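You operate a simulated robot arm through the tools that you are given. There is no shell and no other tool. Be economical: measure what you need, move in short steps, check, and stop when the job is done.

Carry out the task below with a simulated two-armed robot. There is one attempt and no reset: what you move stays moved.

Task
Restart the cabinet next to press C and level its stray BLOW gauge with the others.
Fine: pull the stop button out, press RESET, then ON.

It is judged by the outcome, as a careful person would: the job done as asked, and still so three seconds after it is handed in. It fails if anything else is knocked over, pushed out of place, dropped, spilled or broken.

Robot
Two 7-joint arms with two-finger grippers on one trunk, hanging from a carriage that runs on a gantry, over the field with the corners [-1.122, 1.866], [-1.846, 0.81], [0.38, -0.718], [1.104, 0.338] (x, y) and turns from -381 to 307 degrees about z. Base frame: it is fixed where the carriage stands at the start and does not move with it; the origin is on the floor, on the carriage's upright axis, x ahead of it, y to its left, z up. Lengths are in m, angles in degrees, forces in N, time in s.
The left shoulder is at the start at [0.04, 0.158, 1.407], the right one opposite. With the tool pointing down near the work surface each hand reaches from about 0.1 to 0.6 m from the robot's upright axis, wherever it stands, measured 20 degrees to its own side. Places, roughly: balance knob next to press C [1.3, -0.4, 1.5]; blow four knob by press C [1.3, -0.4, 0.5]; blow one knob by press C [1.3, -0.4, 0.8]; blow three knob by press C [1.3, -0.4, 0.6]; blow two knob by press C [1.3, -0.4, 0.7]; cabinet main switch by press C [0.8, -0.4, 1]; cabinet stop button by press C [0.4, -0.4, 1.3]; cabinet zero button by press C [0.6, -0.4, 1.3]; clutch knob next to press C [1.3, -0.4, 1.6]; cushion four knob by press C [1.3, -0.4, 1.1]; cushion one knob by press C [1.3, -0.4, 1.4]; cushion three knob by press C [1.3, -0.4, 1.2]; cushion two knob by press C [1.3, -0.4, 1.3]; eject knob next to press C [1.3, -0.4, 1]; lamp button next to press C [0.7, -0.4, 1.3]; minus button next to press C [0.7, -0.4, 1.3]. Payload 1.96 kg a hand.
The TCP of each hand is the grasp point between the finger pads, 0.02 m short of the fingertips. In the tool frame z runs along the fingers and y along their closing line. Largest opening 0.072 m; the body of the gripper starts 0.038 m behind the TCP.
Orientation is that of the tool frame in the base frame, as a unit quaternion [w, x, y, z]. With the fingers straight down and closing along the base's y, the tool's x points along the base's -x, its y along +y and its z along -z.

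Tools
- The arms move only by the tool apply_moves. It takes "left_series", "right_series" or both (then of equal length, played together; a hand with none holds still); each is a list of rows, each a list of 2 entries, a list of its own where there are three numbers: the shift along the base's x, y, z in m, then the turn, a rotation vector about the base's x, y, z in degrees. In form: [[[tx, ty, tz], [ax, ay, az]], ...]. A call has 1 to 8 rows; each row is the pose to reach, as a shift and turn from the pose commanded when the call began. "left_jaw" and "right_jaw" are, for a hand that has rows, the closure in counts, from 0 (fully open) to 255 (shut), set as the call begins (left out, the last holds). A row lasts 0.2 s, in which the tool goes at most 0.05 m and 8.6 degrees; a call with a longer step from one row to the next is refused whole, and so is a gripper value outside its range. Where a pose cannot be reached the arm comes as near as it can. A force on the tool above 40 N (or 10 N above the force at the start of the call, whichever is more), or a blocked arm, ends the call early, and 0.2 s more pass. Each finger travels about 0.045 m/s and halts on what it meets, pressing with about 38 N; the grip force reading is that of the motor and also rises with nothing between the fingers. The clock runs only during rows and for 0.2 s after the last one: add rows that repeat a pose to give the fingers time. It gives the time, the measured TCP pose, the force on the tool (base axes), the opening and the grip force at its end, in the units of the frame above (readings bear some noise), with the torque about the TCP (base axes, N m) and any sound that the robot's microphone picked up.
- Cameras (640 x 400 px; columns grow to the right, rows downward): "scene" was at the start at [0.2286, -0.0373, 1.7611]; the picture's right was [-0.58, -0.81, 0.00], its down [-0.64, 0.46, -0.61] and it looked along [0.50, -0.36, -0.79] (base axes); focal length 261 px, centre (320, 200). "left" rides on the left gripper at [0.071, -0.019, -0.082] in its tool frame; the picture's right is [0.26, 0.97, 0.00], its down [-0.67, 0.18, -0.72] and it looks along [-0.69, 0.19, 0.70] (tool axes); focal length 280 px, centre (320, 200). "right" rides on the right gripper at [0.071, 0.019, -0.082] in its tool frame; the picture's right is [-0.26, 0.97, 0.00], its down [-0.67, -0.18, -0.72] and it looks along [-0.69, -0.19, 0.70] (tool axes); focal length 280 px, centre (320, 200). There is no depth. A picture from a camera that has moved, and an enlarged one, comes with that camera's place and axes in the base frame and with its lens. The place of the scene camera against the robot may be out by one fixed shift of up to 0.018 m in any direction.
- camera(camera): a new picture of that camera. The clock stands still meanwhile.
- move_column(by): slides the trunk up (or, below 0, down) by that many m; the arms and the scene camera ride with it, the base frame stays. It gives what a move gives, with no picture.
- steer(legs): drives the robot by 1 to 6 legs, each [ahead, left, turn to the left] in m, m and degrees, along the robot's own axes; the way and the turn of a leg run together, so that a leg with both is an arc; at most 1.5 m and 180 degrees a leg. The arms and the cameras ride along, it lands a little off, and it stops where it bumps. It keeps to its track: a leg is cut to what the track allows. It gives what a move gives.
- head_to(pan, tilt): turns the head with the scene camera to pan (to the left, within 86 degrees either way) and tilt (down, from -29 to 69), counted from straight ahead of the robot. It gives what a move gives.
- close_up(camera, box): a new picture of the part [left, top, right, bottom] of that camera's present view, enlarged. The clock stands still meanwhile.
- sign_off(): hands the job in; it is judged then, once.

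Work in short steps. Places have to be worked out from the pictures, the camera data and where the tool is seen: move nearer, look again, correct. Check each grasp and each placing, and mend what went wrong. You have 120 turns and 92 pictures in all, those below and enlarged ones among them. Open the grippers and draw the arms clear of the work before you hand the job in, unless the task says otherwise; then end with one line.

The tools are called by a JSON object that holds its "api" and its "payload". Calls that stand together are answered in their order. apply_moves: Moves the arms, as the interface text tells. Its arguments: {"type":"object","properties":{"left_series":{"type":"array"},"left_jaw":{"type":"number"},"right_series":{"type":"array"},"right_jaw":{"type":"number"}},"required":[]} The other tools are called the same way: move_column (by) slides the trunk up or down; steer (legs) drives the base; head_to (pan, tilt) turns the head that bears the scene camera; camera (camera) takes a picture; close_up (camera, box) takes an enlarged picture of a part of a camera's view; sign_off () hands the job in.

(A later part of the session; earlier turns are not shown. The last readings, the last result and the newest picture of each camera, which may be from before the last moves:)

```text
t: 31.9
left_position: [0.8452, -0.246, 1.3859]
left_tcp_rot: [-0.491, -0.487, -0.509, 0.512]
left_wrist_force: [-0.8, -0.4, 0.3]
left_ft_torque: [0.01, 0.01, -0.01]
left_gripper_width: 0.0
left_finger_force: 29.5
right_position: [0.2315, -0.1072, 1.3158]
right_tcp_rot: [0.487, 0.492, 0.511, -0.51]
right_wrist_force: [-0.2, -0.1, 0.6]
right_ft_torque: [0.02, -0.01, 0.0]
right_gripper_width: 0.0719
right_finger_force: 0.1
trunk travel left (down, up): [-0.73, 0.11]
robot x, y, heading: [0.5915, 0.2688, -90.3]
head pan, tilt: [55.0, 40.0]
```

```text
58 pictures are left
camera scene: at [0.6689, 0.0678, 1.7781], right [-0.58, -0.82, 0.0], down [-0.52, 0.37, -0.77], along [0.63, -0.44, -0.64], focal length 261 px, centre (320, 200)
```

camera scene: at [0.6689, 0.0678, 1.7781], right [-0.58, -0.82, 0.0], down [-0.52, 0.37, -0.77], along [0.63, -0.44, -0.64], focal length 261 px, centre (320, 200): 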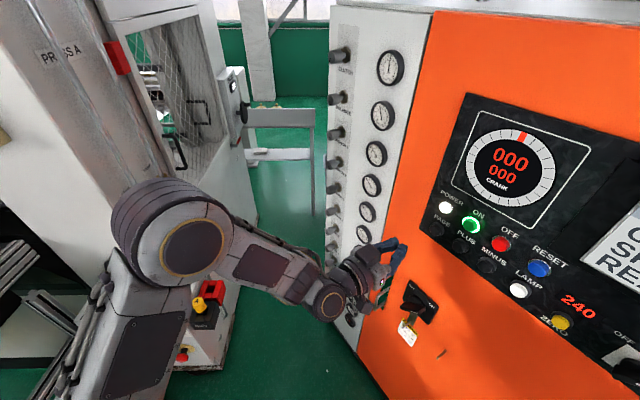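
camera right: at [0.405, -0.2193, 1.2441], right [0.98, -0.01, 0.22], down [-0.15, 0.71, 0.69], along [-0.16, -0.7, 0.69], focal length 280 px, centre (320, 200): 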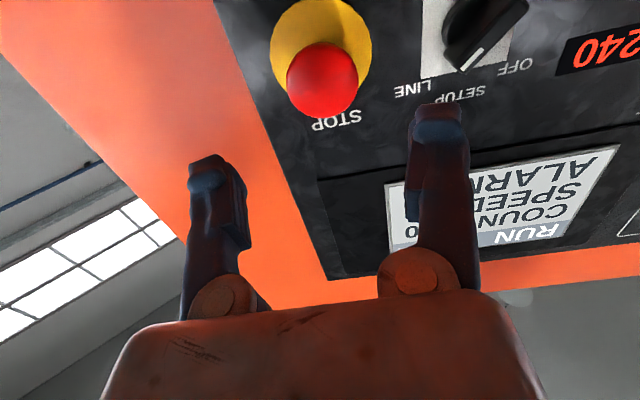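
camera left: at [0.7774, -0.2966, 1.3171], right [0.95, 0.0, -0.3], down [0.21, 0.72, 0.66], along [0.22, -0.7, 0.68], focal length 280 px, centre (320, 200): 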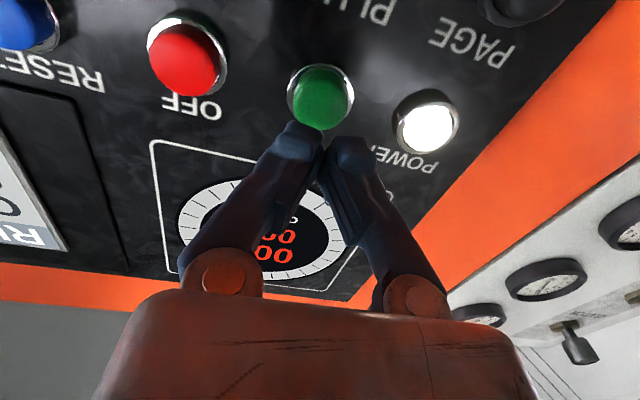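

Press A stands at about x≥1.45, so the left elbow must be kept in. I pull the left hand in, then lower the trunk to view the BLOW gauges.

{"api": "apply_moves", "payload": {"left_series": [[[-0.03, 0.03, 0], [0, 0, 0]], [[-0.06, 0.06, 0], [0, 0, 0]], [[-0.09, 0.09, 0], [0, 0, 0]], [[-0.12, 0.11, 0], [0, 0, 0]], [[-0.15, 0.13, 0], [0, 0, 0]], [[-0.18, 0.13, 0], [0, 0, 0]]], "left_jaw": 0}}

{"api": "move_column", "payload": {"by": -0.5}}

{"api": "head_to", "payload": {"pan": 50, "tilt": 25}}

{"api": "camera", "payload": {"camera": "scene"}}

```text
t: 33.3
left_position: [0.6698, -0.1218, 1.3849]
left_tcp_rot: [-0.491, -0.487, -0.509, 0.512]
left_wrist_force: [0.9, 0.9, -0.2]
left_ft_torque: [0.05, -0.03, -0.03]
left_gripper_width: 0.0719
left_finger_force: 0.1
left hand out of reach, approached as far as the arm can: row 4, 5
right_position: [0.2312, -0.1065, 1.3156]
right_tcp_rot: [0.487, 0.491, 0.512, -0.509]
right_wrist_force: [-0.7, 0.4, -0.6]
right_ft_torque: [-0.01, 0.0, 0.0]
right_gripper_width: 0.072
right_finger_force: 0.1
trunk travel left (down, up): [-0.73, 0.11]
robot x, y, heading: [0.5886, 0.2695, -90.1]
head pan, tilt: [55.0, 40.0]
```

```text
refused: -0.5 is not a number from -0.4 to 0.4
```

```text
t: 34.0
left_position: [0.6686, -0.1232, 1.3854]
left_tcp_rot: [-0.491, -0.487, -0.509, 0.513]
left_wrist_force: [0.4, 0.1, 0.3]
left_ft_torque: [0.0, 0.01, -0.03]
left_gripper_width: 0.0718
left_finger_force: 0.1
right_position: [0.2324, -0.106, 1.316]
right_tcp_rot: [0.487, 0.491, 0.512, -0.509]
right_wrist_force: [0.1, 0.5, 0.7]
right_ft_torque: [0.01, 0.0, 0.01]
right_gripper_width: 0.0722
right_finger_force: 0.1
trunk travel left (down, up): [-0.73, 0.11]
robot x, y, heading: [0.5948, 0.2721, -90.3]
head pan, tilt: [50.0, 25.0]
```

```text
57 pictures are left
camera scene: at [0.6699, 0.0574, 1.8014], right [-0.65, -0.76, 0.0], down [-0.32, 0.27, -0.91], along [0.69, -0.59, -0.42], focal length 261 px, centre (320, 200)
```

scene: 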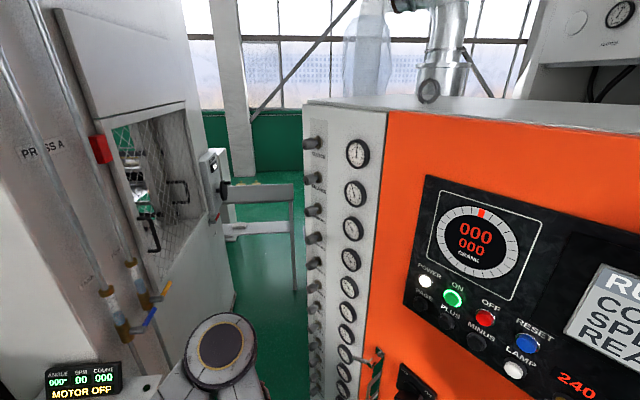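

I lower the trunk in two steps.

{"api": "move_column", "payload": {"by": -0.4}}

{"api": "move_column", "payload": {"by": -0.2}}

{"api": "camera", "payload": {"camera": "scene"}}

```text
t: 37.9
left_position: [0.6687, -0.1224, 0.9846]
left_tcp_rot: [-0.49, -0.488, -0.508, 0.514]
left_wrist_force: [-0.4, -0.2, -0.2]
left_ft_torque: [0.01, 0.04, 0.0]
left_gripper_width: 0.072
left_finger_force: 0.2
right_position: [0.2316, -0.1057, 0.9154]
right_tcp_rot: [0.487, 0.49, 0.513, -0.509]
right_wrist_force: [-0.1, -0.3, -0.3]
right_ft_torque: [0.02, 0.0, 0.01]
right_gripper_width: 0.0721
right_finger_force: 0.0
trunk travel left (down, up): [-0.33, 0.51]
robot x, y, heading: [0.5925, 0.2731, -90.2]
head pan, tilt: [50.0, 25.0]
```

```text
t: 40.0
left_position: [0.6701, -0.1223, 0.7858]
left_tcp_rot: [-0.491, -0.488, -0.508, 0.512]
left_wrist_force: [-0.1, 0.1, -1.0]
left_ft_torque: [0.0, -0.02, 0.04]
left_gripper_width: 0.072
left_finger_force: 0.1
right_position: [0.2322, -0.1065, 0.7148]
right_tcp_rot: [0.486, 0.492, 0.511, -0.51]
right_wrist_force: [-0.2, 0.0, -0.3]
right_ft_torque: [0.01, -0.02, 0.02]
right_gripper_width: 0.072
right_finger_force: 0.0
trunk travel left (down, up): [-0.13, 0.71]
robot x, y, heading: [0.5915, 0.2713, -90.3]
head pan, tilt: [50.0, 25.0]
```

```text
56 pictures are left
camera scene: at [0.6699, 0.0573, 1.2015], right [-0.65, -0.76, 0.0], down [-0.32, 0.27, -0.91], along [0.69, -0.59, -0.42], focal length 261 px, centre (320, 200)
```

scene: 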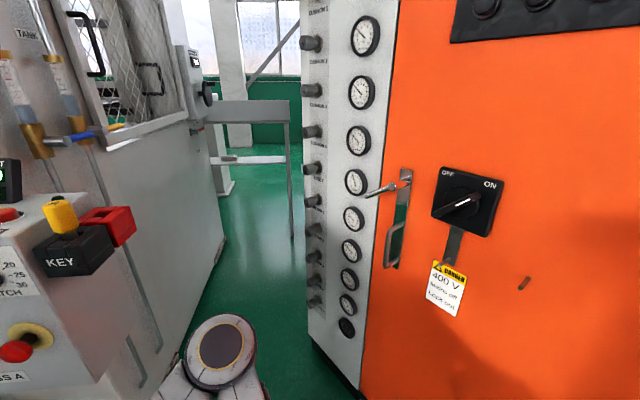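

Great view; I enlarge the lower gauges.

{"api": "close_up", "payload": {"camera": "scene", "box": [295, 200, 375, 350]}}

{"api": "close_up", "payload": {"camera": "scene", "box": [295, 70, 385, 210]}}

```text
2.67 times, centred on (335, 275) of scene
camera zoom: at [0.6699, 0.0573, 1.2015], right [-0.65, -0.76, 0.0], down [-0.32, 0.27, -0.91], along [0.69, -0.59, -0.42], focal length 697 px, centre (280, 0)
```

zoom: 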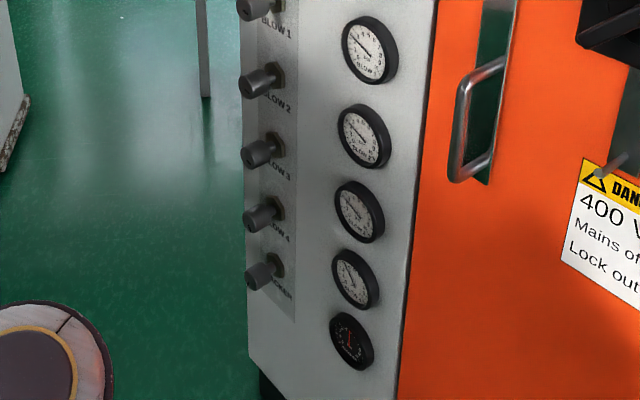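

```text
2.86 times, centred on (340, 140) of scene
camera zoom: at [0.6699, 0.0573, 1.2015], right [-0.65, -0.76, 0.0], down [-0.32, 0.27, -0.91], along [0.69, -0.59, -0.42], focal length 746 px, centre (263, 371)
```

zoom: 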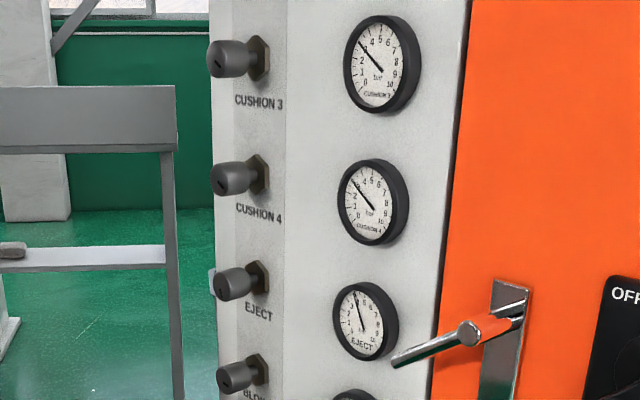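

I zoom tighter on the BLOW dials to compare needles.

{"api": "close_up", "payload": {"camera": "scene", "box": [332, 200, 372, 264]}}

{"api": "close_up", "payload": {"camera": "scene", "box": [332, 260, 372, 324]}}

```text
6.25 times, centred on (352, 232) of scene
camera zoom: at [0.6699, 0.0573, 1.2015], right [-0.65, -0.76, 0.0], down [-0.32, 0.27, -0.91], along [0.69, -0.59, -0.42], focal length 1633 px, centre (120, 0)
```

zoom: 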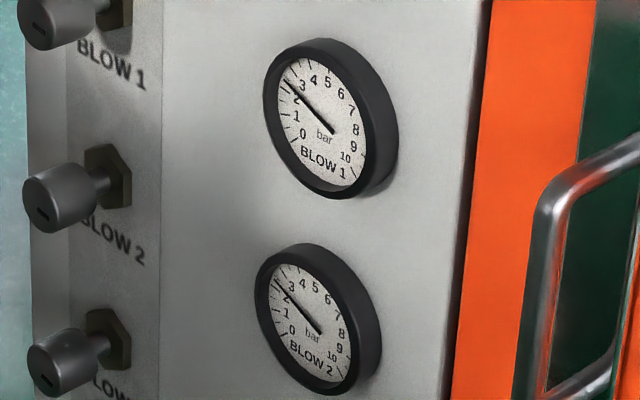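

```text
6.25 times, centred on (352, 292) of scene
camera zoom: at [0.6699, 0.0573, 1.2015], right [-0.65, -0.76, 0.0], down [-0.32, 0.27, -0.91], along [0.69, -0.59, -0.42], focal length 1633 px, centre (120, -375)
```

zoom: 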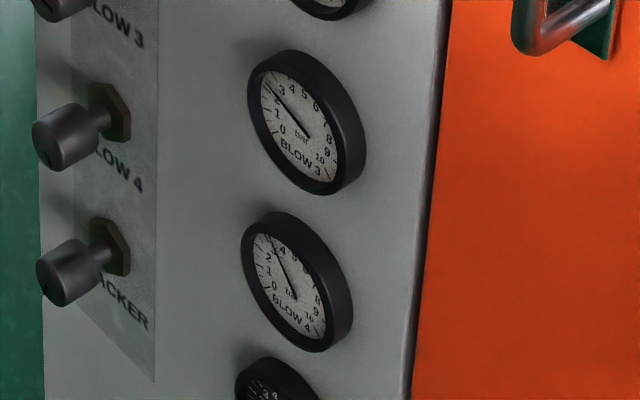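

BLOW 1–3 read ≈2.5 bar; BLOW 4 reads ≈3.3, so it is the stray one. Press A's control box is near (1.13, 0.1, z<1.0), so I'd rather use the right arm with the robot turned toward +x; I back off to -x first, then turn.

{"api": "steer", "payload": {"legs": [[0, -0.14, 0], [0, 0, 50]]}}

{"api": "head_to", "payload": {"pan": 10, "tilt": 30}}

{"api": "camera", "payload": {"camera": "scene"}}

```text
t: 43.6
left_position: [0.8049, 0.0797, 0.7846]
left_tcp_rot: [0.662, 0.226, 0.667, -0.256]
left_wrist_force: [-0.4, 0.5, -0.7]
left_ft_torque: [0.0, 0.01, -0.02]
left_gripper_width: 0.0723
left_finger_force: 0.1
right_position: [0.512, -0.2467, 0.717]
right_tcp_rot: [0.657, 0.227, 0.672, -0.254]
right_wrist_force: [-0.3, 0.6, 0.1]
right_ft_torque: [0.0, 0.0, -0.04]
right_gripper_width: 0.0719
right_finger_force: 0.1
trunk travel left (down, up): [-0.13, 0.71]
robot x, y, heading: [0.4546, 0.2716, -40.0]
head pan, tilt: [50.0, 25.0]
```

```text
t: 44.7
left_position: [0.8045, 0.0783, 0.7848]
left_tcp_rot: [0.662, 0.225, 0.667, -0.257]
left_wrist_force: [0.9, 0.4, 0.5]
left_ft_torque: [0.02, 0.0, 0.01]
left_gripper_width: 0.0721
left_finger_force: 0.0
right_position: [0.5103, -0.2462, 0.7161]
right_tcp_rot: [0.657, 0.227, 0.672, -0.255]
right_wrist_force: [0.6, -0.1, -0.1]
right_ft_torque: [0.02, -0.02, 0.01]
right_gripper_width: 0.0719
right_finger_force: 0.0
trunk travel left (down, up): [-0.13, 0.71]
robot x, y, heading: [0.4528, 0.2727, -40.0]
head pan, tilt: [10.0, 30.0]
```

```text
51 pictures are left
camera scene: at [0.6609, 0.1296, 1.1935], right [-0.5, -0.87, 0.0], down [-0.43, 0.25, -0.87], along [0.75, -0.43, -0.5], focal length 261 px, centre (320, 200)
```

scene: 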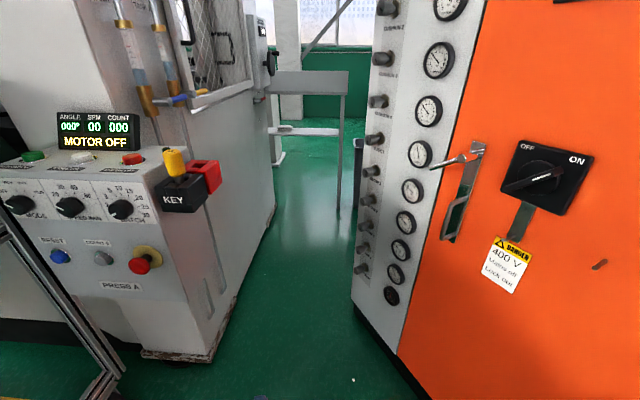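

The right arm can reach BLOW 4's knob (≈(1.235, -0.39, 0.55)) once I'm closer, but the left arm must be parked low and out of the way. I lower the left hand and point it down beside the body.

{"api": "apply_moves", "payload": {"left_series": [[[-0.005, 0.015, -0.044], [5.47, 6.51, 0]], [[-0.01, 0.03, -0.088], [10.9, 13.0, 0]], [[-0.015, 0.045, -0.132], [16.4, 19.5, 0]], [[-0.02, 0.06, -0.176], [21.9, 26.0, 0]], [[-0.025, 0.075, -0.22], [27.3, 32.5, 0]], [[-0.03, 0.09, -0.264], [32.8, 39.0, 0]], [[-0.035, 0.105, -0.308], [38.3, 45.6, 0]], [[-0.04, 0.12, -0.35], [43.7, 52.1, 0]]]}}

{"api": "apply_moves", "payload": {"left_series": [[[-0.005, 0.015, -0.04], [5.4, 6.4, 0]], [[-0.01, 0.03, -0.08], [10.9, 13.0, 0]], [[-0.015, 0.05, -0.12], [14, 16.7, 0]], [[-0.02, 0.07, -0.16], [14, 16.7, 0]], [[-0.03, 0.09, -0.2], [14, 16.7, 0]]]}}

{"api": "head_to", "payload": {"pan": 20, "tilt": 60}}

{"api": "camera", "payload": {"camera": "scene"}}

```text
t: 46.5
left_position: [0.7538, 0.2009, 0.4412]
left_tcp_rot: [0.182, 0.316, 0.929, -0.068]
left_wrist_force: [-0.5, 1.1, 0.3]
left_ft_torque: [-0.02, 0.0, 0.0]
left_gripper_width: 0.0722
left_finger_force: 0.1
left hand out of reach, approached as far as the arm can: row 2, 3, 8
right_position: [0.5087, -0.246, 0.7164]
right_tcp_rot: [0.656, 0.228, 0.672, -0.256]
right_wrist_force: [-0.7, 0.4, -0.6]
right_ft_torque: [-0.01, 0.02, 0.04]
right_gripper_width: 0.072
right_finger_force: 0.1
trunk travel left (down, up): [-0.13, 0.71]
robot x, y, heading: [0.4535, 0.2705, -39.9]
head pan, tilt: [10.0, 30.0]
```

```text
t: 47.7
left_position: [0.6509, 0.2671, 0.3843]
left_tcp_rot: [0.007, 0.32, 0.947, 0.0]
left_wrist_force: [0.4, 0.0, 1.0]
left_ft_torque: [-0.02, 0.01, 0.04]
left_gripper_width: 0.0721
left_finger_force: 0.1
left hand out of reach, approached as far as the arm can: row 1, 2, 3, 4, 5
right_position: [0.5105, -0.2466, 0.7154]
right_tcp_rot: [0.656, 0.229, 0.672, -0.257]
right_wrist_force: [0.1, 0.3, 0.5]
right_ft_torque: [-0.01, -0.02, 0.01]
right_gripper_width: 0.0721
right_finger_force: 0.0
trunk travel left (down, up): [-0.13, 0.71]
robot x, y, heading: [0.4519, 0.2706, -40.1]
head pan, tilt: [10.0, 30.0]
```

```text
t: 48.7
left_position: [0.6527, 0.2677, 0.3848]
left_tcp_rot: [0.007, 0.32, 0.947, 0.0]
left_wrist_force: [0.8, -0.4, 0.6]
left_ft_torque: [-0.03, 0.04, -0.04]
left_gripper_width: 0.0719
left_finger_force: 0.0
right_position: [0.5106, -0.2463, 0.7159]
right_tcp_rot: [0.657, 0.227, 0.672, -0.255]
right_wrist_force: [-0.4, -0.9, -0.1]
right_ft_torque: [-0.05, -0.02, 0.01]
right_gripper_width: 0.0721
right_finger_force: 0.1
trunk travel left (down, up): [-0.13, 0.71]
robot x, y, heading: [0.4565, 0.2734, -39.8]
head pan, tilt: [20.0, 60.0]
```

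```text
50 pictures are left
camera scene: at [0.6451, 0.152, 1.1514], right [-0.34, -0.94, 0.0], down [-0.81, 0.3, -0.5], along [0.47, -0.17, -0.87], focal length 261 px, centre (320, 200)
```

scene: 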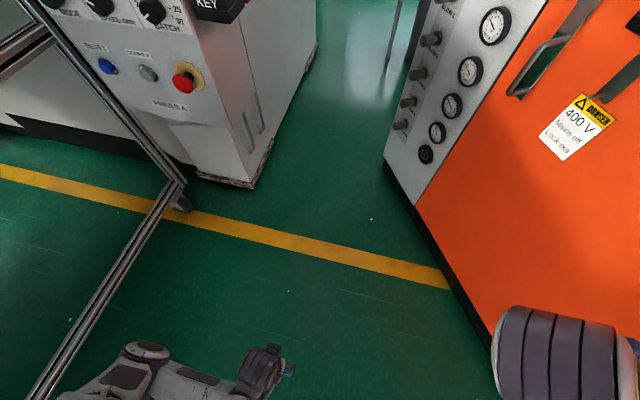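

Now the press box is seen to stand at x≈1.47, so there's ample room. I bring the right hand inward, lower it to z≈0.57 and turn it toward -y.

{"api": "apply_moves", "payload": {"right_series": [[[0.021, 0.025, -0.018], [0, 0, -6.25]], [[0.042, 0.05, -0.036], [0, 0, -12.5]], [[0.063, 0.075, -0.054], [0, 0, -18.75]], [[0.084, 0.1, -0.072], [0, 0, -25]], [[0.105, 0.125, -0.09], [0, 0, -31.2]], [[0.126, 0.15, -0.108], [0, 0, -37.5]], [[0.147, 0.175, -0.126], [0, 0, -43.7]], [[0.167, 0.2, -0.145], [0, 0, -50]]]}}

{"api": "camera", "payload": {"camera": "scene"}}

```text
t: 50.5
left_position: [0.6538, 0.2664, 0.3851]
left_tcp_rot: [0.008, 0.32, 0.947, 0.0]
left_wrist_force: [0.2, 0.3, 0.8]
left_ft_torque: [-0.03, -0.02, 0.01]
left_gripper_width: 0.0721
left_finger_force: 0.2
right_position: [0.6109, -0.2689, 0.62]
right_tcp_rot: [0.487, 0.49, 0.512, -0.509]
right_wrist_force: [1.2, -0.1, 1.7]
right_ft_torque: [0.04, 0.01, -0.02]
right_gripper_width: 0.0721
right_finger_force: 0.2
right hand out of reach, approached as far as the arm can: row 1, 2, 3, 4, 5, 6, 7, 8
trunk travel left (down, up): [-0.13, 0.71]
robot x, y, heading: [0.4527, 0.2715, -40.0]
head pan, tilt: [20.0, 60.0]
```

```text
49 pictures are left
camera scene: at [0.6457, 0.1515, 1.1516], right [-0.34, -0.94, 0.0], down [-0.81, 0.3, -0.5], along [0.47, -0.17, -0.87], focal length 261 px, centre (320, 200)
```

scene: 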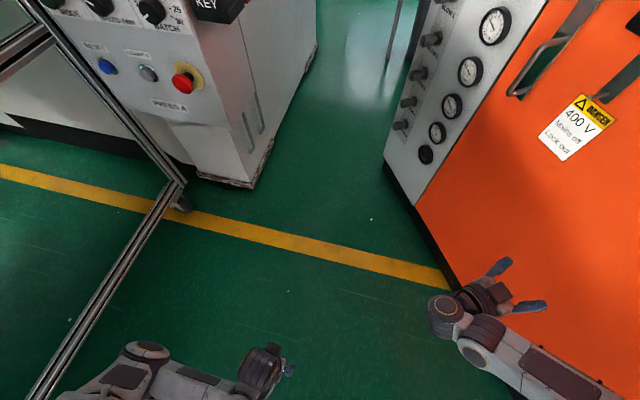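

Orientation achieved. I drive along +x by 0.3 m, keeping distance from the cabinet.

{"api": "steer", "payload": {"legs": [[0.23, 0.193, 0]]}}

{"api": "apply_moves", "payload": {"right_series": [[[0.02, 0.03, -0.01], [0, 0, 0]], [[0.04, 0.06, -0.02], [0, 0, 0]], [[0.06, 0.08, -0.03], [0, 0, 0]], [[0.08, 0.1, -0.04], [0, 0, 0]], [[0.1, 0.11, -0.05], [0, 0, 0]], [[0.12, 0.12, -0.06], [0, 0, 0]]]}}

{"api": "head_to", "payload": {"pan": 0, "tilt": 50}}

{"api": "camera", "payload": {"camera": "scene"}}

```text
t: 52.5
left_position: [0.9514, 0.2647, 0.3849]
left_tcp_rot: [0.007, 0.324, 0.946, 0.001]
left_wrist_force: [-0.1, -0.3, 0.7]
left_ft_torque: [0.02, 0.02, 0.01]
left_gripper_width: 0.0719
left_finger_force: 0.0
right_position: [0.9062, -0.2707, 0.618]
right_tcp_rot: [0.485, 0.492, 0.511, -0.511]
right_wrist_force: [0.1, 0.3, 0.1]
right_ft_torque: [-0.02, 0.02, 0.01]
right_gripper_width: 0.0718
right_finger_force: 0.1
trunk travel left (down, up): [-0.13, 0.71]
robot x, y, heading: [0.749, 0.2723, -40.1]
head pan, tilt: [20.0, 60.0]
```

```text
t: 53.9
left_position: [0.9516, 0.2679, 0.3857]
left_tcp_rot: [0.007, 0.323, 0.946, 0.002]
left_wrist_force: [0.0, 0.4, 0.3]
left_ft_torque: [-0.05, 0.0, -0.01]
left_gripper_width: 0.0719
left_finger_force: 0.1
right_position: [1.0209, -0.1754, 0.5546]
right_tcp_rot: [0.485, 0.493, 0.512, -0.51]
right_wrist_force: [-0.7, 0.4, 0.1]
right_ft_torque: [0.0, 0.01, -0.05]
right_gripper_width: 0.072
right_finger_force: 0.0
right hand out of reach, approached as far as the arm can: row 1, 2, 3, 4, 5, 6
trunk travel left (down, up): [-0.13, 0.71]
robot x, y, heading: [0.752, 0.2751, -40.5]
head pan, tilt: [20.0, 60.0]
```

```text
t: 54.8
left_position: [0.9518, 0.2661, 0.386]
left_tcp_rot: [0.006, 0.324, 0.946, 0.002]
left_wrist_force: [-0.5, 0.1, -0.2]
left_ft_torque: [-0.01, 0.0, -0.01]
left_gripper_width: 0.0723
left_finger_force: 0.0
right_position: [1.0202, -0.1789, 0.5564]
right_tcp_rot: [-0.485, -0.492, -0.511, 0.511]
right_wrist_force: [-0.6, 0.5, -0.8]
right_ft_torque: [0.0, -0.02, 0.0]
right_gripper_width: 0.0719
right_finger_force: 0.0
trunk travel left (down, up): [-0.13, 0.71]
robot x, y, heading: [0.7515, 0.2703, -40.4]
head pan, tilt: [0.0, 50.0]
```

```text
48 pictures are left
camera scene: at [0.9397, 0.1236, 1.1639], right [-0.65, -0.76, 0.0], down [-0.58, 0.5, -0.64], along [0.49, -0.42, -0.77], focal length 261 px, centre (320, 200)
```

scene: 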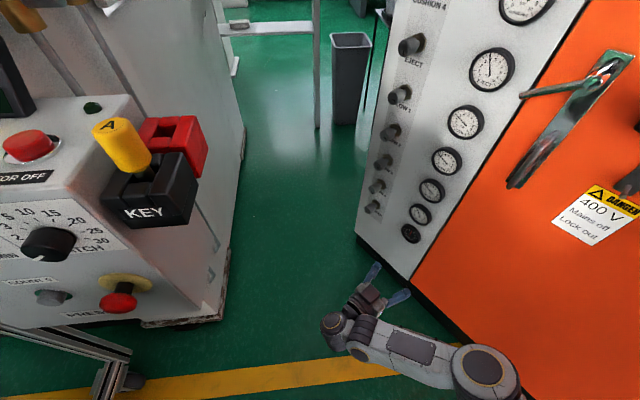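

Clear. I drive a bit nearer (+0.08, -0.1), then bring the hand before the BLOW 4 knob (≈(1.25, -0.39, 0.56)).

{"api": "steer", "payload": {"legs": [[0.125, -0.025, 0]]}}

{"api": "apply_moves", "payload": {"right_series": [[[0.03, 0, 0], [0, 0, 0]], [[0.06, 0, 0], [0, 0, 0]], [[0.09, 0, 0], [0, 0, 0]], [[0.12, 0, 0], [0, 0, 0]], [[0.14, 0, 0], [0, 0, 0]]]}}

{"api": "camera", "payload": {"camera": "scene"}}

{"api": "camera", "payload": {"camera": "right"}}

```text
t: 56.0
left_position: [1.0289, 0.1672, 0.3844]
left_tcp_rot: [0.006, 0.325, 0.946, 0.0]
left_wrist_force: [0.6, 0.2, 0.4]
left_ft_torque: [-0.01, 0.04, 0.04]
left_gripper_width: 0.0722
left_finger_force: 0.2
right_position: [1.0978, -0.2771, 0.5544]
right_tcp_rot: [0.486, 0.492, 0.512, -0.51]
right_wrist_force: [0.2, 0.3, -0.6]
right_ft_torque: [-0.01, -0.02, 0.04]
right_gripper_width: 0.072
right_finger_force: 0.2
trunk travel left (down, up): [-0.13, 0.71]
robot x, y, heading: [0.8309, 0.173, -40.4]
head pan, tilt: [0.0, 50.0]
```

```text
t: 57.2
left_position: [1.0293, 0.1669, 0.3857]
left_tcp_rot: [0.007, 0.324, 0.946, 0.001]
left_wrist_force: [0.7, -0.4, 0.1]
left_ft_torque: [0.02, 0.0, -0.01]
left_gripper_width: 0.0721
left_finger_force: 0.0
right_position: [1.1842, -0.2721, 0.5556]
right_tcp_rot: [0.486, 0.492, 0.512, -0.51]
right_wrist_force: [-0.5, 0.2, -0.3]
right_ft_torque: [-0.01, -0.02, -0.01]
right_gripper_width: 0.0721
right_finger_force: 0.1
right hand out of reach, approached as far as the arm can: row 3, 4, 5
trunk travel left (down, up): [-0.13, 0.71]
robot x, y, heading: [0.8298, 0.171, -40.6]
head pan, tilt: [0.0, 50.0]
```

```text
47 pictures are left
camera scene: at [1.0186, 0.0244, 1.164], right [-0.65, -0.76, 0.0], down [-0.58, 0.5, -0.64], along [0.49, -0.42, -0.77], focal length 261 px, centre (320, 200)
```

scene: 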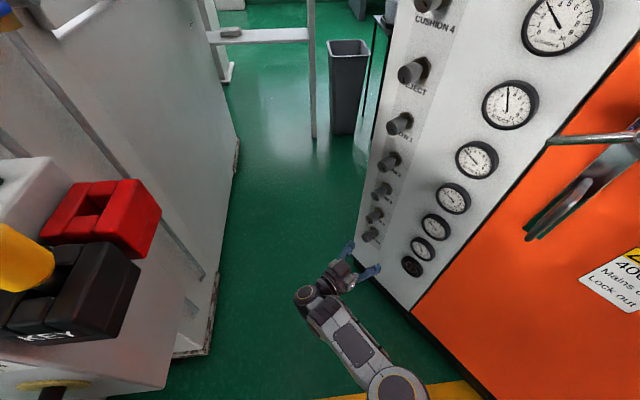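

```text
46 pictures are left
camera right: at [1.201, -0.1877, 0.4851], right [0.98, -0.01, 0.22], down [-0.15, 0.71, 0.69], along [-0.16, -0.7, 0.69], focal length 280 px, centre (320, 200)
```

right: 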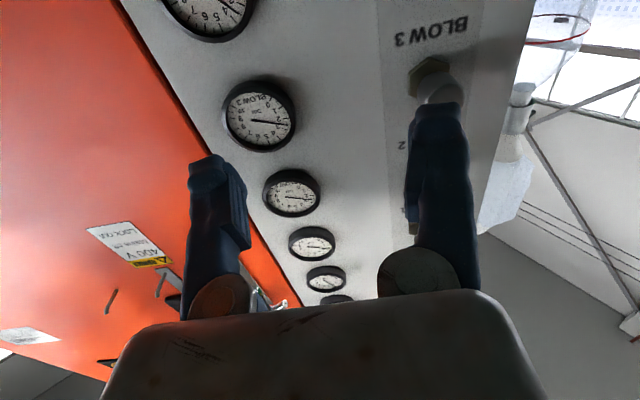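

The right arm is at its reach limit here (knob 4 turns out at ≈(1.29, -0.44, 0.50)). Turning the base to heading -20 and moving 0.18 m toward the cabinet will put the shoulder nearer.

{"api": "steer", "payload": {"legs": [[0, 0, 20]]}}

{"api": "steer", "payload": {"legs": [[0.06, -0.165, 0]]}}

{"api": "camera", "payload": {"camera": "scene"}}

```text
t: 58.7
left_position: [1.0199, 0.234, 0.3846]
left_tcp_rot: [0.007, 0.157, 0.988, 0.001]
left_wrist_force: [1.1, 0.2, 0.3]
left_ft_torque: [-0.01, 0.03, -0.02]
left_gripper_width: 0.072
left_finger_force: 0.1
right_position: [1.3147, -0.1254, 0.5558]
right_tcp_rot: [0.566, 0.396, 0.589, -0.42]
right_wrist_force: [0.5, -0.7, -0.2]
right_ft_torque: [-0.01, 0.03, -0.01]
right_gripper_width: 0.0717
right_finger_force: 0.1
trunk travel left (down, up): [-0.13, 0.71]
robot x, y, heading: [0.8287, 0.173, -20.7]
head pan, tilt: [0.0, 50.0]
```

```text
t: 60.2
left_position: [1.0188, 0.0625, 0.3847]
left_tcp_rot: [0.007, 0.156, 0.988, 0.002]
left_wrist_force: [0.1, 0.5, 1.3]
left_ft_torque: [0.01, 0.0, 0.01]
left_gripper_width: 0.072
left_finger_force: 0.1
right_position: [1.3135, -0.2983, 0.5555]
right_tcp_rot: [0.566, 0.396, 0.589, -0.419]
right_wrist_force: [0.3, 0.8, -0.6]
right_ft_torque: [-0.05, 0.0, 0.03]
right_gripper_width: 0.0721
right_finger_force: 0.1
trunk travel left (down, up): [-0.13, 0.71]
robot x, y, heading: [0.8315, -0.0025, -20.5]
head pan, tilt: [0.0, 50.0]
```

```text
45 pictures are left
camera scene: at [1.0595, -0.0784, 1.1639], right [-0.35, -0.94, 0.0], down [-0.72, 0.27, -0.64], along [0.6, -0.22, -0.77], focal length 261 px, centre (320, 200)
```

scene: 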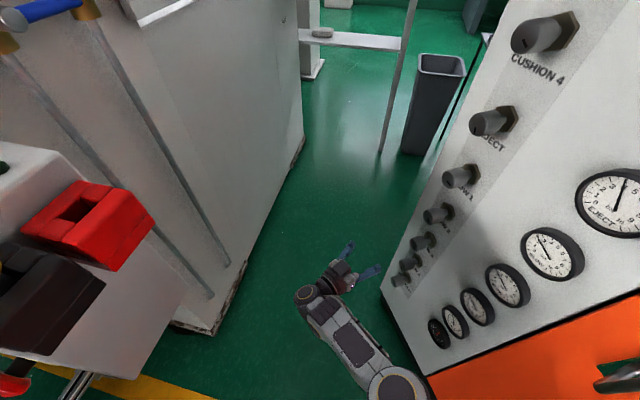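

The base fits well. I lower the trunk 0.06 so the hand is at z≈0.495 and turn the hand back to -y.

{"api": "move_column", "payload": {"by": -0.06}}

{"api": "apply_moves", "payload": {"right_series": [[[-0.003, 0.0, 0], [0, 0, -7]], [[-0.006, 0.0, 0], [0, 0, -14]], [[-0.01, 0.0, 0], [0, 0, -20]], [[-0.01, 0, 0], [0, 0, -20]]]}}

{"api": "camera", "payload": {"camera": "right"}}

{"api": "camera", "payload": {"camera": "scene"}}

```text
t: 61.2
left_position: [1.019, 0.0618, 0.3256]
left_tcp_rot: [0.006, 0.156, 0.988, 0.002]
left_wrist_force: [0.8, -0.8, -0.2]
left_ft_torque: [0.01, -0.01, 0.0]
left_gripper_width: 0.072
left_finger_force: 0.1
right_position: [1.3124, -0.2976, 0.4959]
right_tcp_rot: [0.567, 0.396, 0.589, -0.419]
right_wrist_force: [-0.7, 0.7, -0.2]
right_ft_torque: [-0.01, -0.04, 0.03]
right_gripper_width: 0.0719
right_finger_force: 0.0
trunk travel left (down, up): [-0.07, 0.77]
robot x, y, heading: [0.8308, -0.0007, -20.5]
head pan, tilt: [0.0, 50.0]
```

```text
t: 62.2
left_position: [1.0247, 0.0616, 0.3262]
left_tcp_rot: [0.009, 0.155, 0.988, 0.002]
left_wrist_force: [0.9, 0.4, -0.2]
left_ft_torque: [0.0, 0.06, 0.01]
left_gripper_width: 0.0718
left_finger_force: 0.1
right_position: [1.2718, -0.3021, 0.5302]
right_tcp_rot: [0.486, 0.493, 0.511, -0.51]
right_wrist_force: [-0.5, 0.5, 0.3]
right_ft_torque: [0.04, 0.0, -0.03]
right_gripper_width: 0.0721
right_finger_force: 0.0
right hand out of reach, approached as far as the arm can: row 1, 2, 3, 4
trunk travel left (down, up): [-0.07, 0.77]
robot x, y, heading: [0.8296, -0.0018, -20.5]
head pan, tilt: [0.0, 50.0]
```

```text
44 pictures are left
camera right: at [1.2881, -0.2189, 0.459], right [0.98, -0.01, 0.22], down [-0.15, 0.71, 0.69], along [-0.16, -0.7, 0.69], focal length 280 px, centre (320, 200)
```

right: 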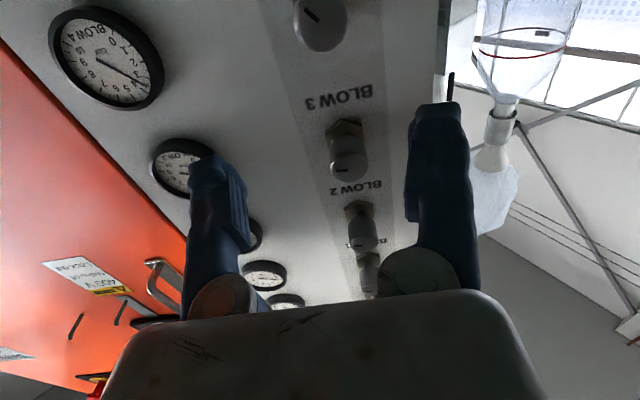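

```text
43 pictures are left
camera scene: at [1.0622, -0.0781, 1.1044], right [-0.35, -0.94, 0.0], down [-0.72, 0.27, -0.64], along [0.6, -0.22, -0.76], focal length 261 px, centre (320, 200)
```

scene: 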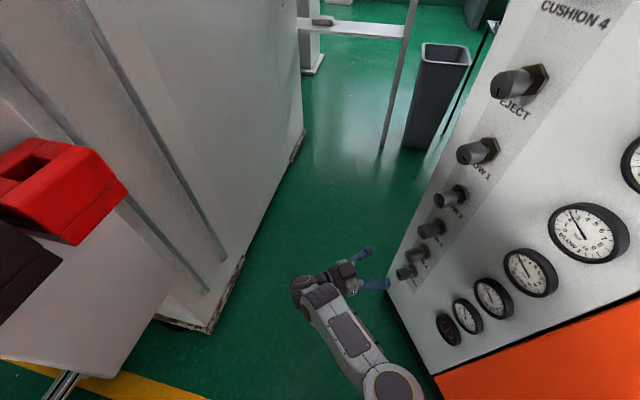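

BLOW 4's knob (label rows confirm) is near (1.277, ~-0.42, 0.50). I lower the trunk by the remaining 0.065 and shift the base +x 0.03 for reach.

{"api": "move_column", "payload": {"by": -0.065}}

{"api": "steer", "payload": {"legs": [[0.028, 0.01, 0]]}}

{"api": "apply_moves", "payload": {"right_series": [[[-0.01, 0, 0.015], [0, 0, 0]], [[-0.023, 0, 0.035], [0, 0, 0]], [[-0.023, 0, 0.035], [0, 0, 0]]]}}

{"api": "camera", "payload": {"camera": "right"}}

```text
t: 63.2
left_position: [1.0193, 0.0614, 0.2588]
left_tcp_rot: [0.007, 0.156, 0.988, 0.002]
left_wrist_force: [0.4, -0.6, 0.3]
left_ft_torque: [-0.01, 0.02, -0.02]
left_gripper_width: 0.0721
left_finger_force: 0.1
right_position: [1.2677, -0.3035, 0.4643]
right_tcp_rot: [0.486, 0.491, 0.512, -0.51]
right_wrist_force: [-0.2, -0.6, -0.5]
right_ft_torque: [0.01, 0.02, -0.01]
right_gripper_width: 0.072
right_finger_force: 0.1
trunk travel left (down, up): [-0.005, 0.835]
robot x, y, heading: [0.8335, 0.0012, -20.5]
head pan, tilt: [0.0, 50.0]
```

```text
t: 64.0
left_position: [1.04, 0.0612, 0.2595]
left_tcp_rot: [0.005, 0.156, 0.988, 0.002]
left_wrist_force: [-1.1, -0.5, -0.4]
left_ft_torque: [0.0, -0.02, -0.02]
left_gripper_width: 0.072
left_finger_force: 0.1
right_position: [1.2899, -0.3027, 0.4615]
right_tcp_rot: [0.485, 0.491, 0.512, -0.511]
right_wrist_force: [-0.5, 0.6, -0.6]
right_ft_torque: [-0.02, -0.01, 0.05]
right_gripper_width: 0.0718
right_finger_force: 0.0
trunk travel left (down, up): [-0.005, 0.835]
robot x, y, heading: [0.858, -0.0044, -20.5]
head pan, tilt: [0.0, 50.0]
```

```text
t: 64.8
left_position: [1.0494, 0.0612, 0.2601]
left_tcp_rot: [0.007, 0.155, 0.988, 0.002]
left_wrist_force: [-0.2, -0.3, 0.0]
left_ft_torque: [0.02, 0.02, -0.01]
left_gripper_width: 0.0722
left_finger_force: 0.0
right_position: [1.2812, -0.3085, 0.4982]
right_tcp_rot: [0.486, 0.492, 0.511, -0.51]
right_wrist_force: [-0.5, -0.4, -0.1]
right_ft_torque: [-0.01, -0.01, -0.01]
right_gripper_width: 0.0719
right_finger_force: 0.1
right hand out of reach, approached as far as the arm can: row 2, 3
trunk travel left (down, up): [-0.005, 0.835]
robot x, y, heading: [0.8582, 0.0008, -20.7]
head pan, tilt: [0.0, 50.0]
```

```text
42 pictures are left
camera right: at [1.2968, -0.2254, 0.4265], right [0.98, -0.01, 0.22], down [-0.15, 0.71, 0.69], along [-0.16, -0.7, 0.69], focal length 280 px, centre (320, 200)
```

right: 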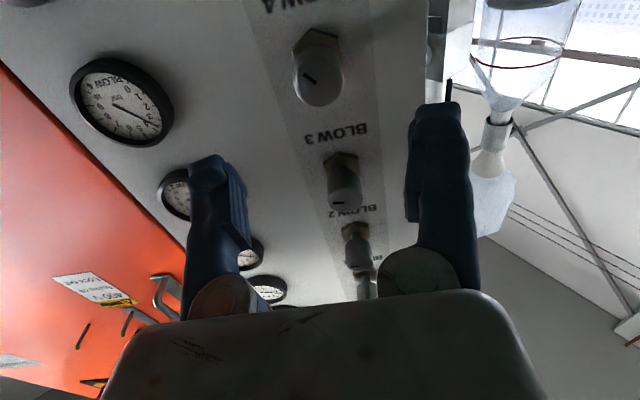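

Knob tip triangulates to (1.278, -0.405, 0.500), diameter ~0.031; the hand is aligned. I advance 0.06 and check.

{"api": "apply_moves", "payload": {"right_series": [[[0, -0.03, 0], [0, 0, 0]], [[0, -0.06, 0], [0, 0, 0]], [[0, -0.06, 0], [0, 0, 0]]], "right_jaw": 0}}

{"api": "camera", "payload": {"camera": "right"}}

```text
t: 65.7
left_position: [1.0472, 0.0615, 0.2592]
left_tcp_rot: [0.006, 0.156, 0.988, 0.002]
left_wrist_force: [-0.1, 0.4, 1.0]
left_ft_torque: [-0.04, -0.01, -0.02]
left_gripper_width: 0.0719
left_finger_force: 0.1
right_position: [1.2788, -0.3681, 0.4963]
right_tcp_rot: [0.485, 0.492, 0.512, -0.51]
right_wrist_force: [0.2, 0.0, 0.0]
right_ft_torque: [0.01, -0.05, -0.04]
right_gripper_width: 0.072
right_finger_force: 0.1
trunk travel left (down, up): [-0.005, 0.835]
robot x, y, heading: [0.8583, -0.0004, -20.2]
head pan, tilt: [0.0, 50.0]
```

```text
41 pictures are left
camera right: at [1.2946, -0.2846, 0.4245], right [0.98, -0.01, 0.22], down [-0.15, 0.71, 0.69], along [-0.16, -0.7, 0.69], focal length 280 px, centre (320, 200)
```

right: 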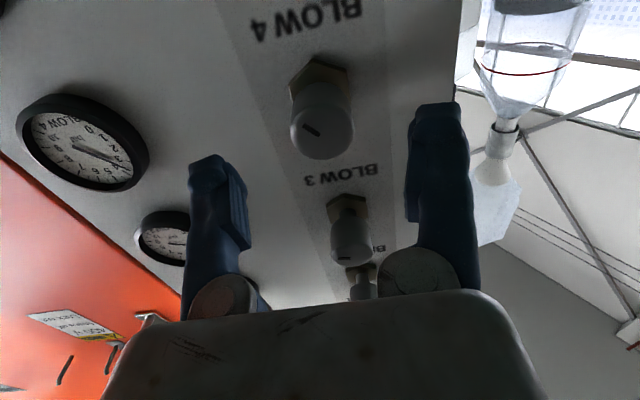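

Aligned. I advance 0.05 m more (with +3 mm z) and close on the knob.

{"api": "apply_moves", "payload": {"right_series": [[[0, -0.025, 0.003], [0, 0, 0]], [[0, -0.05, 0.003], [0, 0, 0]], [[0, -0.05, 0.003], [0, 0, 0]]]}}

{"api": "apply_moves", "payload": {"right_series": [[[0, 0, 0], [0, 0, 0]], [[0, 0, 0], [0, 0, 0]], [[0, 0, 0], [0, 0, 0]], [[0, 0, 0], [0, 0, 0]], [[0, 0, 0], [0, 0, 0]]], "right_jaw": 255}}

{"api": "camera", "payload": {"camera": "right"}}

```text
t: 66.5
left_position: [1.0463, 0.0623, 0.2604]
left_tcp_rot: [0.006, 0.155, 0.988, 0.002]
left_wrist_force: [0.6, -0.2, -0.6]
left_ft_torque: [-0.02, 0.01, 0.01]
left_gripper_width: 0.0718
left_finger_force: 0.0
right_position: [1.2771, -0.4166, 0.5004]
right_tcp_rot: [0.485, 0.492, 0.512, -0.511]
right_wrist_force: [0.2, -0.2, 0.1]
right_ft_torque: [0.03, 0.02, 0.01]
right_gripper_width: 0.0723
right_finger_force: 0.0
trunk travel left (down, up): [-0.005, 0.835]
robot x, y, heading: [0.8609, -0.0033, -20.6]
head pan, tilt: [0.0, 50.0]
```

```text
t: 67.7
left_position: [1.0471, 0.0604, 0.2596]
left_tcp_rot: [0.007, 0.156, 0.988, 0.002]
left_wrist_force: [0.1, 0.5, -0.2]
left_ft_torque: [-0.04, 0.01, 0.02]
left_gripper_width: 0.0721
left_finger_force: 0.1
right_position: [1.2764, -0.418, 0.4992]
right_tcp_rot: [0.485, 0.492, 0.512, -0.511]
right_wrist_force: [-2.2, -0.5, 0.6]
right_ft_torque: [-0.02, -0.02, -0.06]
right_gripper_width: 0.0327
right_finger_force: 39.9
trunk travel left (down, up): [-0.005, 0.835]
robot x, y, heading: [0.8585, -0.001, -20.6]
head pan, tilt: [0.0, 50.0]
```

```text
40 pictures are left
camera right: at [1.2936, -0.3344, 0.4283], right [0.98, -0.01, 0.22], down [-0.15, 0.71, 0.69], along [-0.16, -0.7, 0.69], focal length 280 px, centre (320, 200)
```

right: 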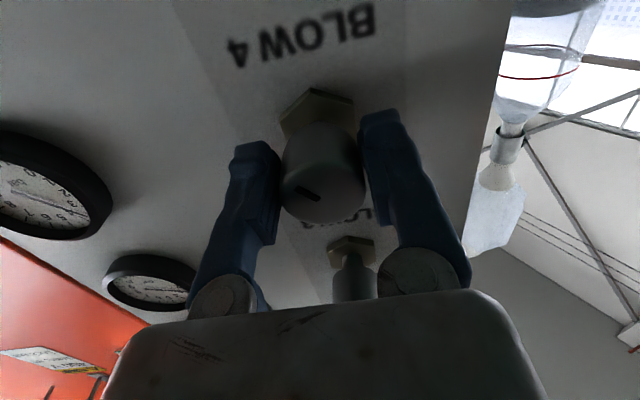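

BLOW 4 knob is gripped (0.033 m). I look at the dials before turning.

{"api": "head_to", "payload": {"pan": -30, "tilt": 45}}

{"api": "camera", "payload": {"camera": "scene"}}

```text
t: 68.6
left_position: [1.0469, 0.0608, 0.2597]
left_tcp_rot: [0.007, 0.155, 0.988, 0.002]
left_wrist_force: [0.8, -0.4, -0.6]
left_ft_torque: [-0.01, 0.01, 0.02]
left_gripper_width: 0.0718
left_finger_force: 0.1
right_position: [1.2764, -0.4179, 0.499]
right_tcp_rot: [0.486, 0.492, 0.511, -0.51]
right_wrist_force: [-0.7, -0.2, 1.0]
right_ft_torque: [-0.06, -0.02, -0.07]
right_gripper_width: 0.0327
right_finger_force: 40.3
trunk travel left (down, up): [-0.005, 0.835]
robot x, y, heading: [0.86, -0.0001, -20.4]
head pan, tilt: [-30.0, 45.0]
```

```text
39 pictures are left
camera scene: at [1.0674, -0.1151, 1.0458], right [-0.77, -0.64, 0.0], down [-0.45, 0.55, -0.71], along [0.45, -0.55, -0.71], focal length 261 px, centre (320, 200)
```

scene: 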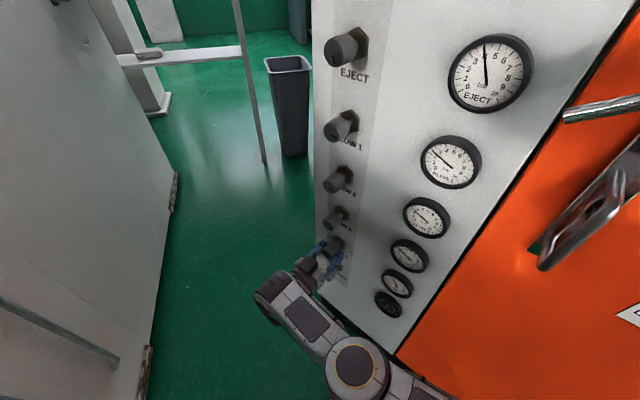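

All dials visible. I turn the knob counter-clockwise (+y axis) by 16° and compare.

{"api": "close_up", "payload": {"camera": "scene", "box": [360, 190, 460, 310]}}

{"api": "apply_moves", "payload": {"right_series": [[[0, 0, 0], [0, 5, 0]], [[0, 0, 0], [0, 10, 0]], [[0, 0, 0], [0, 16, 0]], [[0, 0, 0], [0, 16, 0]]]}}

{"api": "close_up", "payload": {"camera": "scene", "box": [360, 190, 460, 310]}}

```text
3.33 times, centred on (410, 250) of scene
camera zoom: at [1.0674, -0.1151, 1.0458], right [-0.77, -0.64, 0.0], down [-0.45, 0.55, -0.71], along [0.45, -0.55, -0.71], focal length 871 px, centre (20, 33)
```

zoom: 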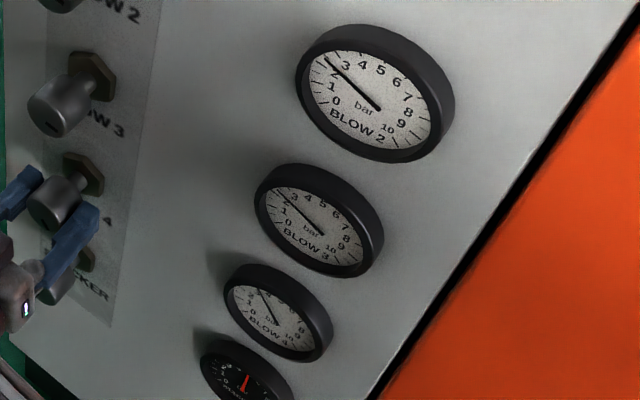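

```text
t: 69.6
left_position: [1.0451, 0.0603, 0.2594]
left_tcp_rot: [0.006, 0.156, 0.988, 0.002]
left_wrist_force: [0.1, 0.1, 0.1]
left_ft_torque: [-0.01, -0.01, -0.02]
left_gripper_width: 0.0719
left_finger_force: 0.0
right_position: [1.2766, -0.4164, 0.4999]
right_tcp_rot: [-0.41, -0.414, -0.575, 0.575]
right_wrist_force: [-7.9, 2.7, 13.7]
right_ft_torque: [0.36, -0.05, -0.35]
right_gripper_width: 0.0326
right_finger_force: 40.9
trunk travel left (down, up): [-0.005, 0.835]
robot x, y, heading: [0.8593, -0.0012, -20.4]
head pan, tilt: [-30.0, 45.0]
```

```text
3.33 times, centred on (410, 250) of scene
camera zoom: at [1.0664, -0.1151, 1.0458], right [-0.77, -0.64, 0.0], down [-0.45, 0.55, -0.71], along [0.45, -0.55, -0.71], focal length 871 px, centre (20, 33)
```

zoom: 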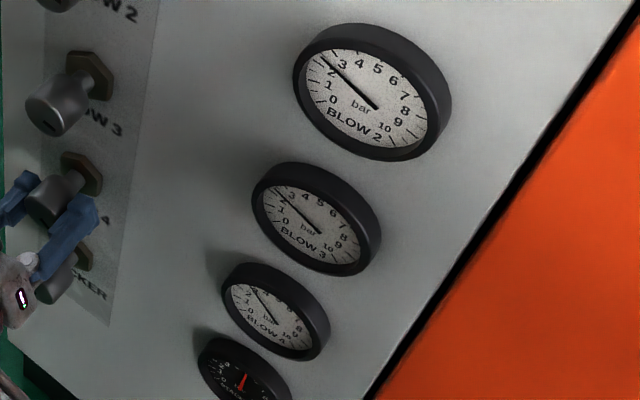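

Let me zoom tighter on dials 3 and 4 to read the effect.

{"api": "close_up", "payload": {"camera": "scene", "box": [375, 262, 423, 304]}}

{"api": "close_up", "payload": {"camera": "scene", "box": [380, 232, 436, 277]}}

```text
9.52 times, centred on (399, 283) of scene
camera zoom: at [1.0664, -0.1151, 1.0458], right [-0.77, -0.64, 0.0], down [-0.45, 0.55, -0.71], along [0.45, -0.55, -0.71], focal length 2488 px, centre (-432, -590)
```

zoom: 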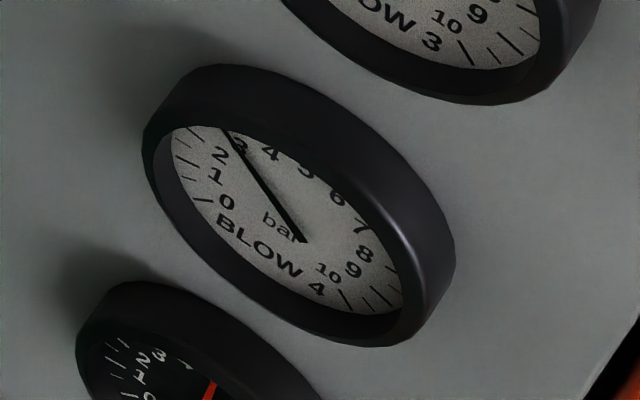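

```text
8.89 times, centred on (408, 254) of scene
camera zoom: at [1.0664, -0.1151, 1.0458], right [-0.77, -0.64, 0.0], down [-0.45, 0.55, -0.71], along [0.45, -0.55, -0.71], focal length 2322 px, centre (-462, -284)
```

zoom: 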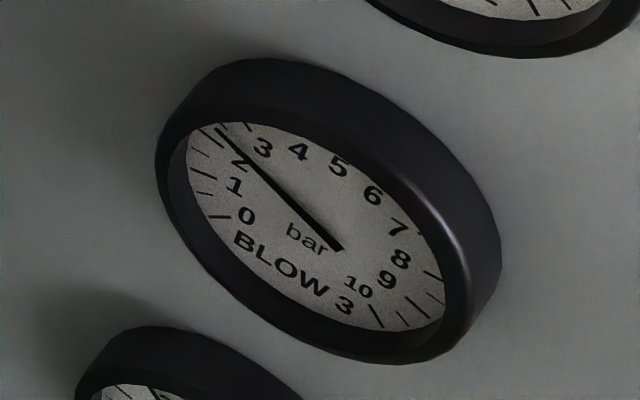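

It dropped to ≈3.0; the direction is right. I turn another 10° and look.

{"api": "apply_moves", "payload": {"right_series": [[[0, 0, 0], [0, 5, 0]], [[0, 0, 0], [0, 10, 0]], [[0, 0, 0], [0, 10, 0]]]}}

{"api": "close_up", "payload": {"camera": "scene", "box": [375, 262, 423, 304]}}

```text
t: 70.4
left_position: [1.045, 0.0608, 0.2601]
left_tcp_rot: [0.006, 0.154, 0.988, 0.001]
left_wrist_force: [0.5, -0.7, 0.0]
left_ft_torque: [-0.03, -0.04, 0.02]
left_gripper_width: 0.0721
left_finger_force: 0.1
right_position: [1.2761, -0.4167, 0.501]
right_tcp_rot: [-0.358, -0.363, -0.608, 0.609]
right_wrist_force: [-10.8, 4.9, 20.0]
right_ft_torque: [-0.27, -0.07, -0.2]
right_gripper_width: 0.0326
right_finger_force: 40.2
trunk travel left (down, up): [-0.005, 0.835]
robot x, y, heading: [0.8621, -0.0037, -20.6]
head pan, tilt: [-30.0, 45.0]
```

```text
9.52 times, centred on (399, 283) of scene
camera zoom: at [1.0661, -0.1151, 1.0457], right [-0.77, -0.64, 0.0], down [-0.45, 0.55, -0.71], along [0.45, -0.55, -0.71], focal length 2488 px, centre (-432, -590)
```

zoom: 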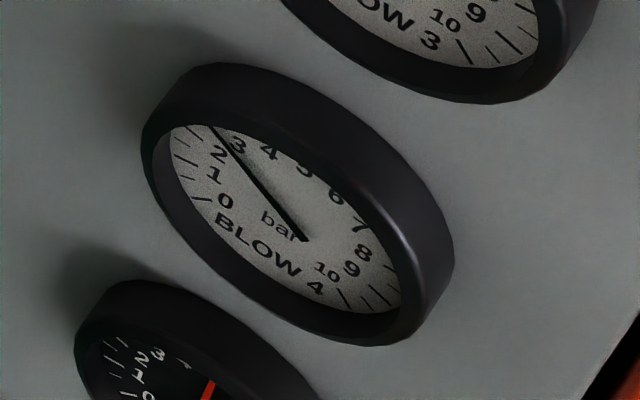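

Now ≈2.8. I turn 6° further, easing the lateral load slightly.

{"api": "apply_moves", "payload": {"right_series": [[[-0.001, 0, 0.002], [0, 3, 0]], [[-0.001, 0, 0.002], [0, 6, 0]], [[-0.001, 0, 0.002], [0, 6, 0]]]}}

{"api": "close_up", "payload": {"camera": "scene", "box": [375, 262, 423, 304]}}

```text
t: 71.2
left_position: [1.045, 0.0609, 0.2604]
left_tcp_rot: [0.006, 0.155, 0.988, 0.001]
left_wrist_force: [0.1, -0.6, 0.5]
left_ft_torque: [-0.04, 0.01, -0.02]
left_gripper_width: 0.0717
left_finger_force: 0.0
right_position: [1.2767, -0.4172, 0.4996]
right_tcp_rot: [0.325, 0.332, 0.627, -0.626]
right_wrist_force: [-2.3, -0.7, -2.6]
right_ft_torque: [0.49, -0.04, -0.26]
right_gripper_width: 0.0326
right_finger_force: 40.2
trunk travel left (down, up): [-0.005, 0.835]
robot x, y, heading: [0.8568, -0.0037, -20.4]
head pan, tilt: [-30.0, 45.0]
```

```text
9.52 times, centred on (399, 283) of scene
camera zoom: at [1.0669, -0.1149, 1.0455], right [-0.77, -0.64, 0.0], down [-0.45, 0.55, -0.71], along [0.45, -0.55, -0.71], focal length 2488 px, centre (-432, -590)
```

zoom: 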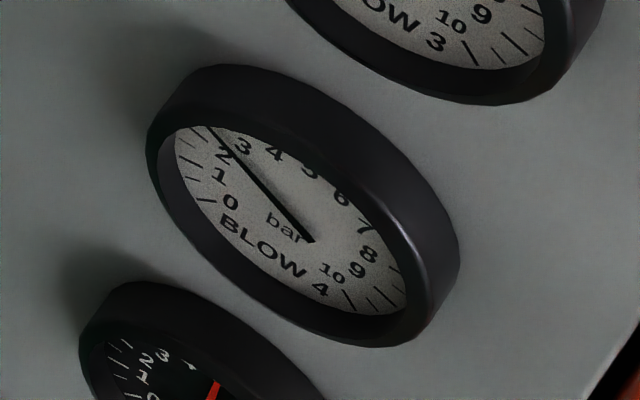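

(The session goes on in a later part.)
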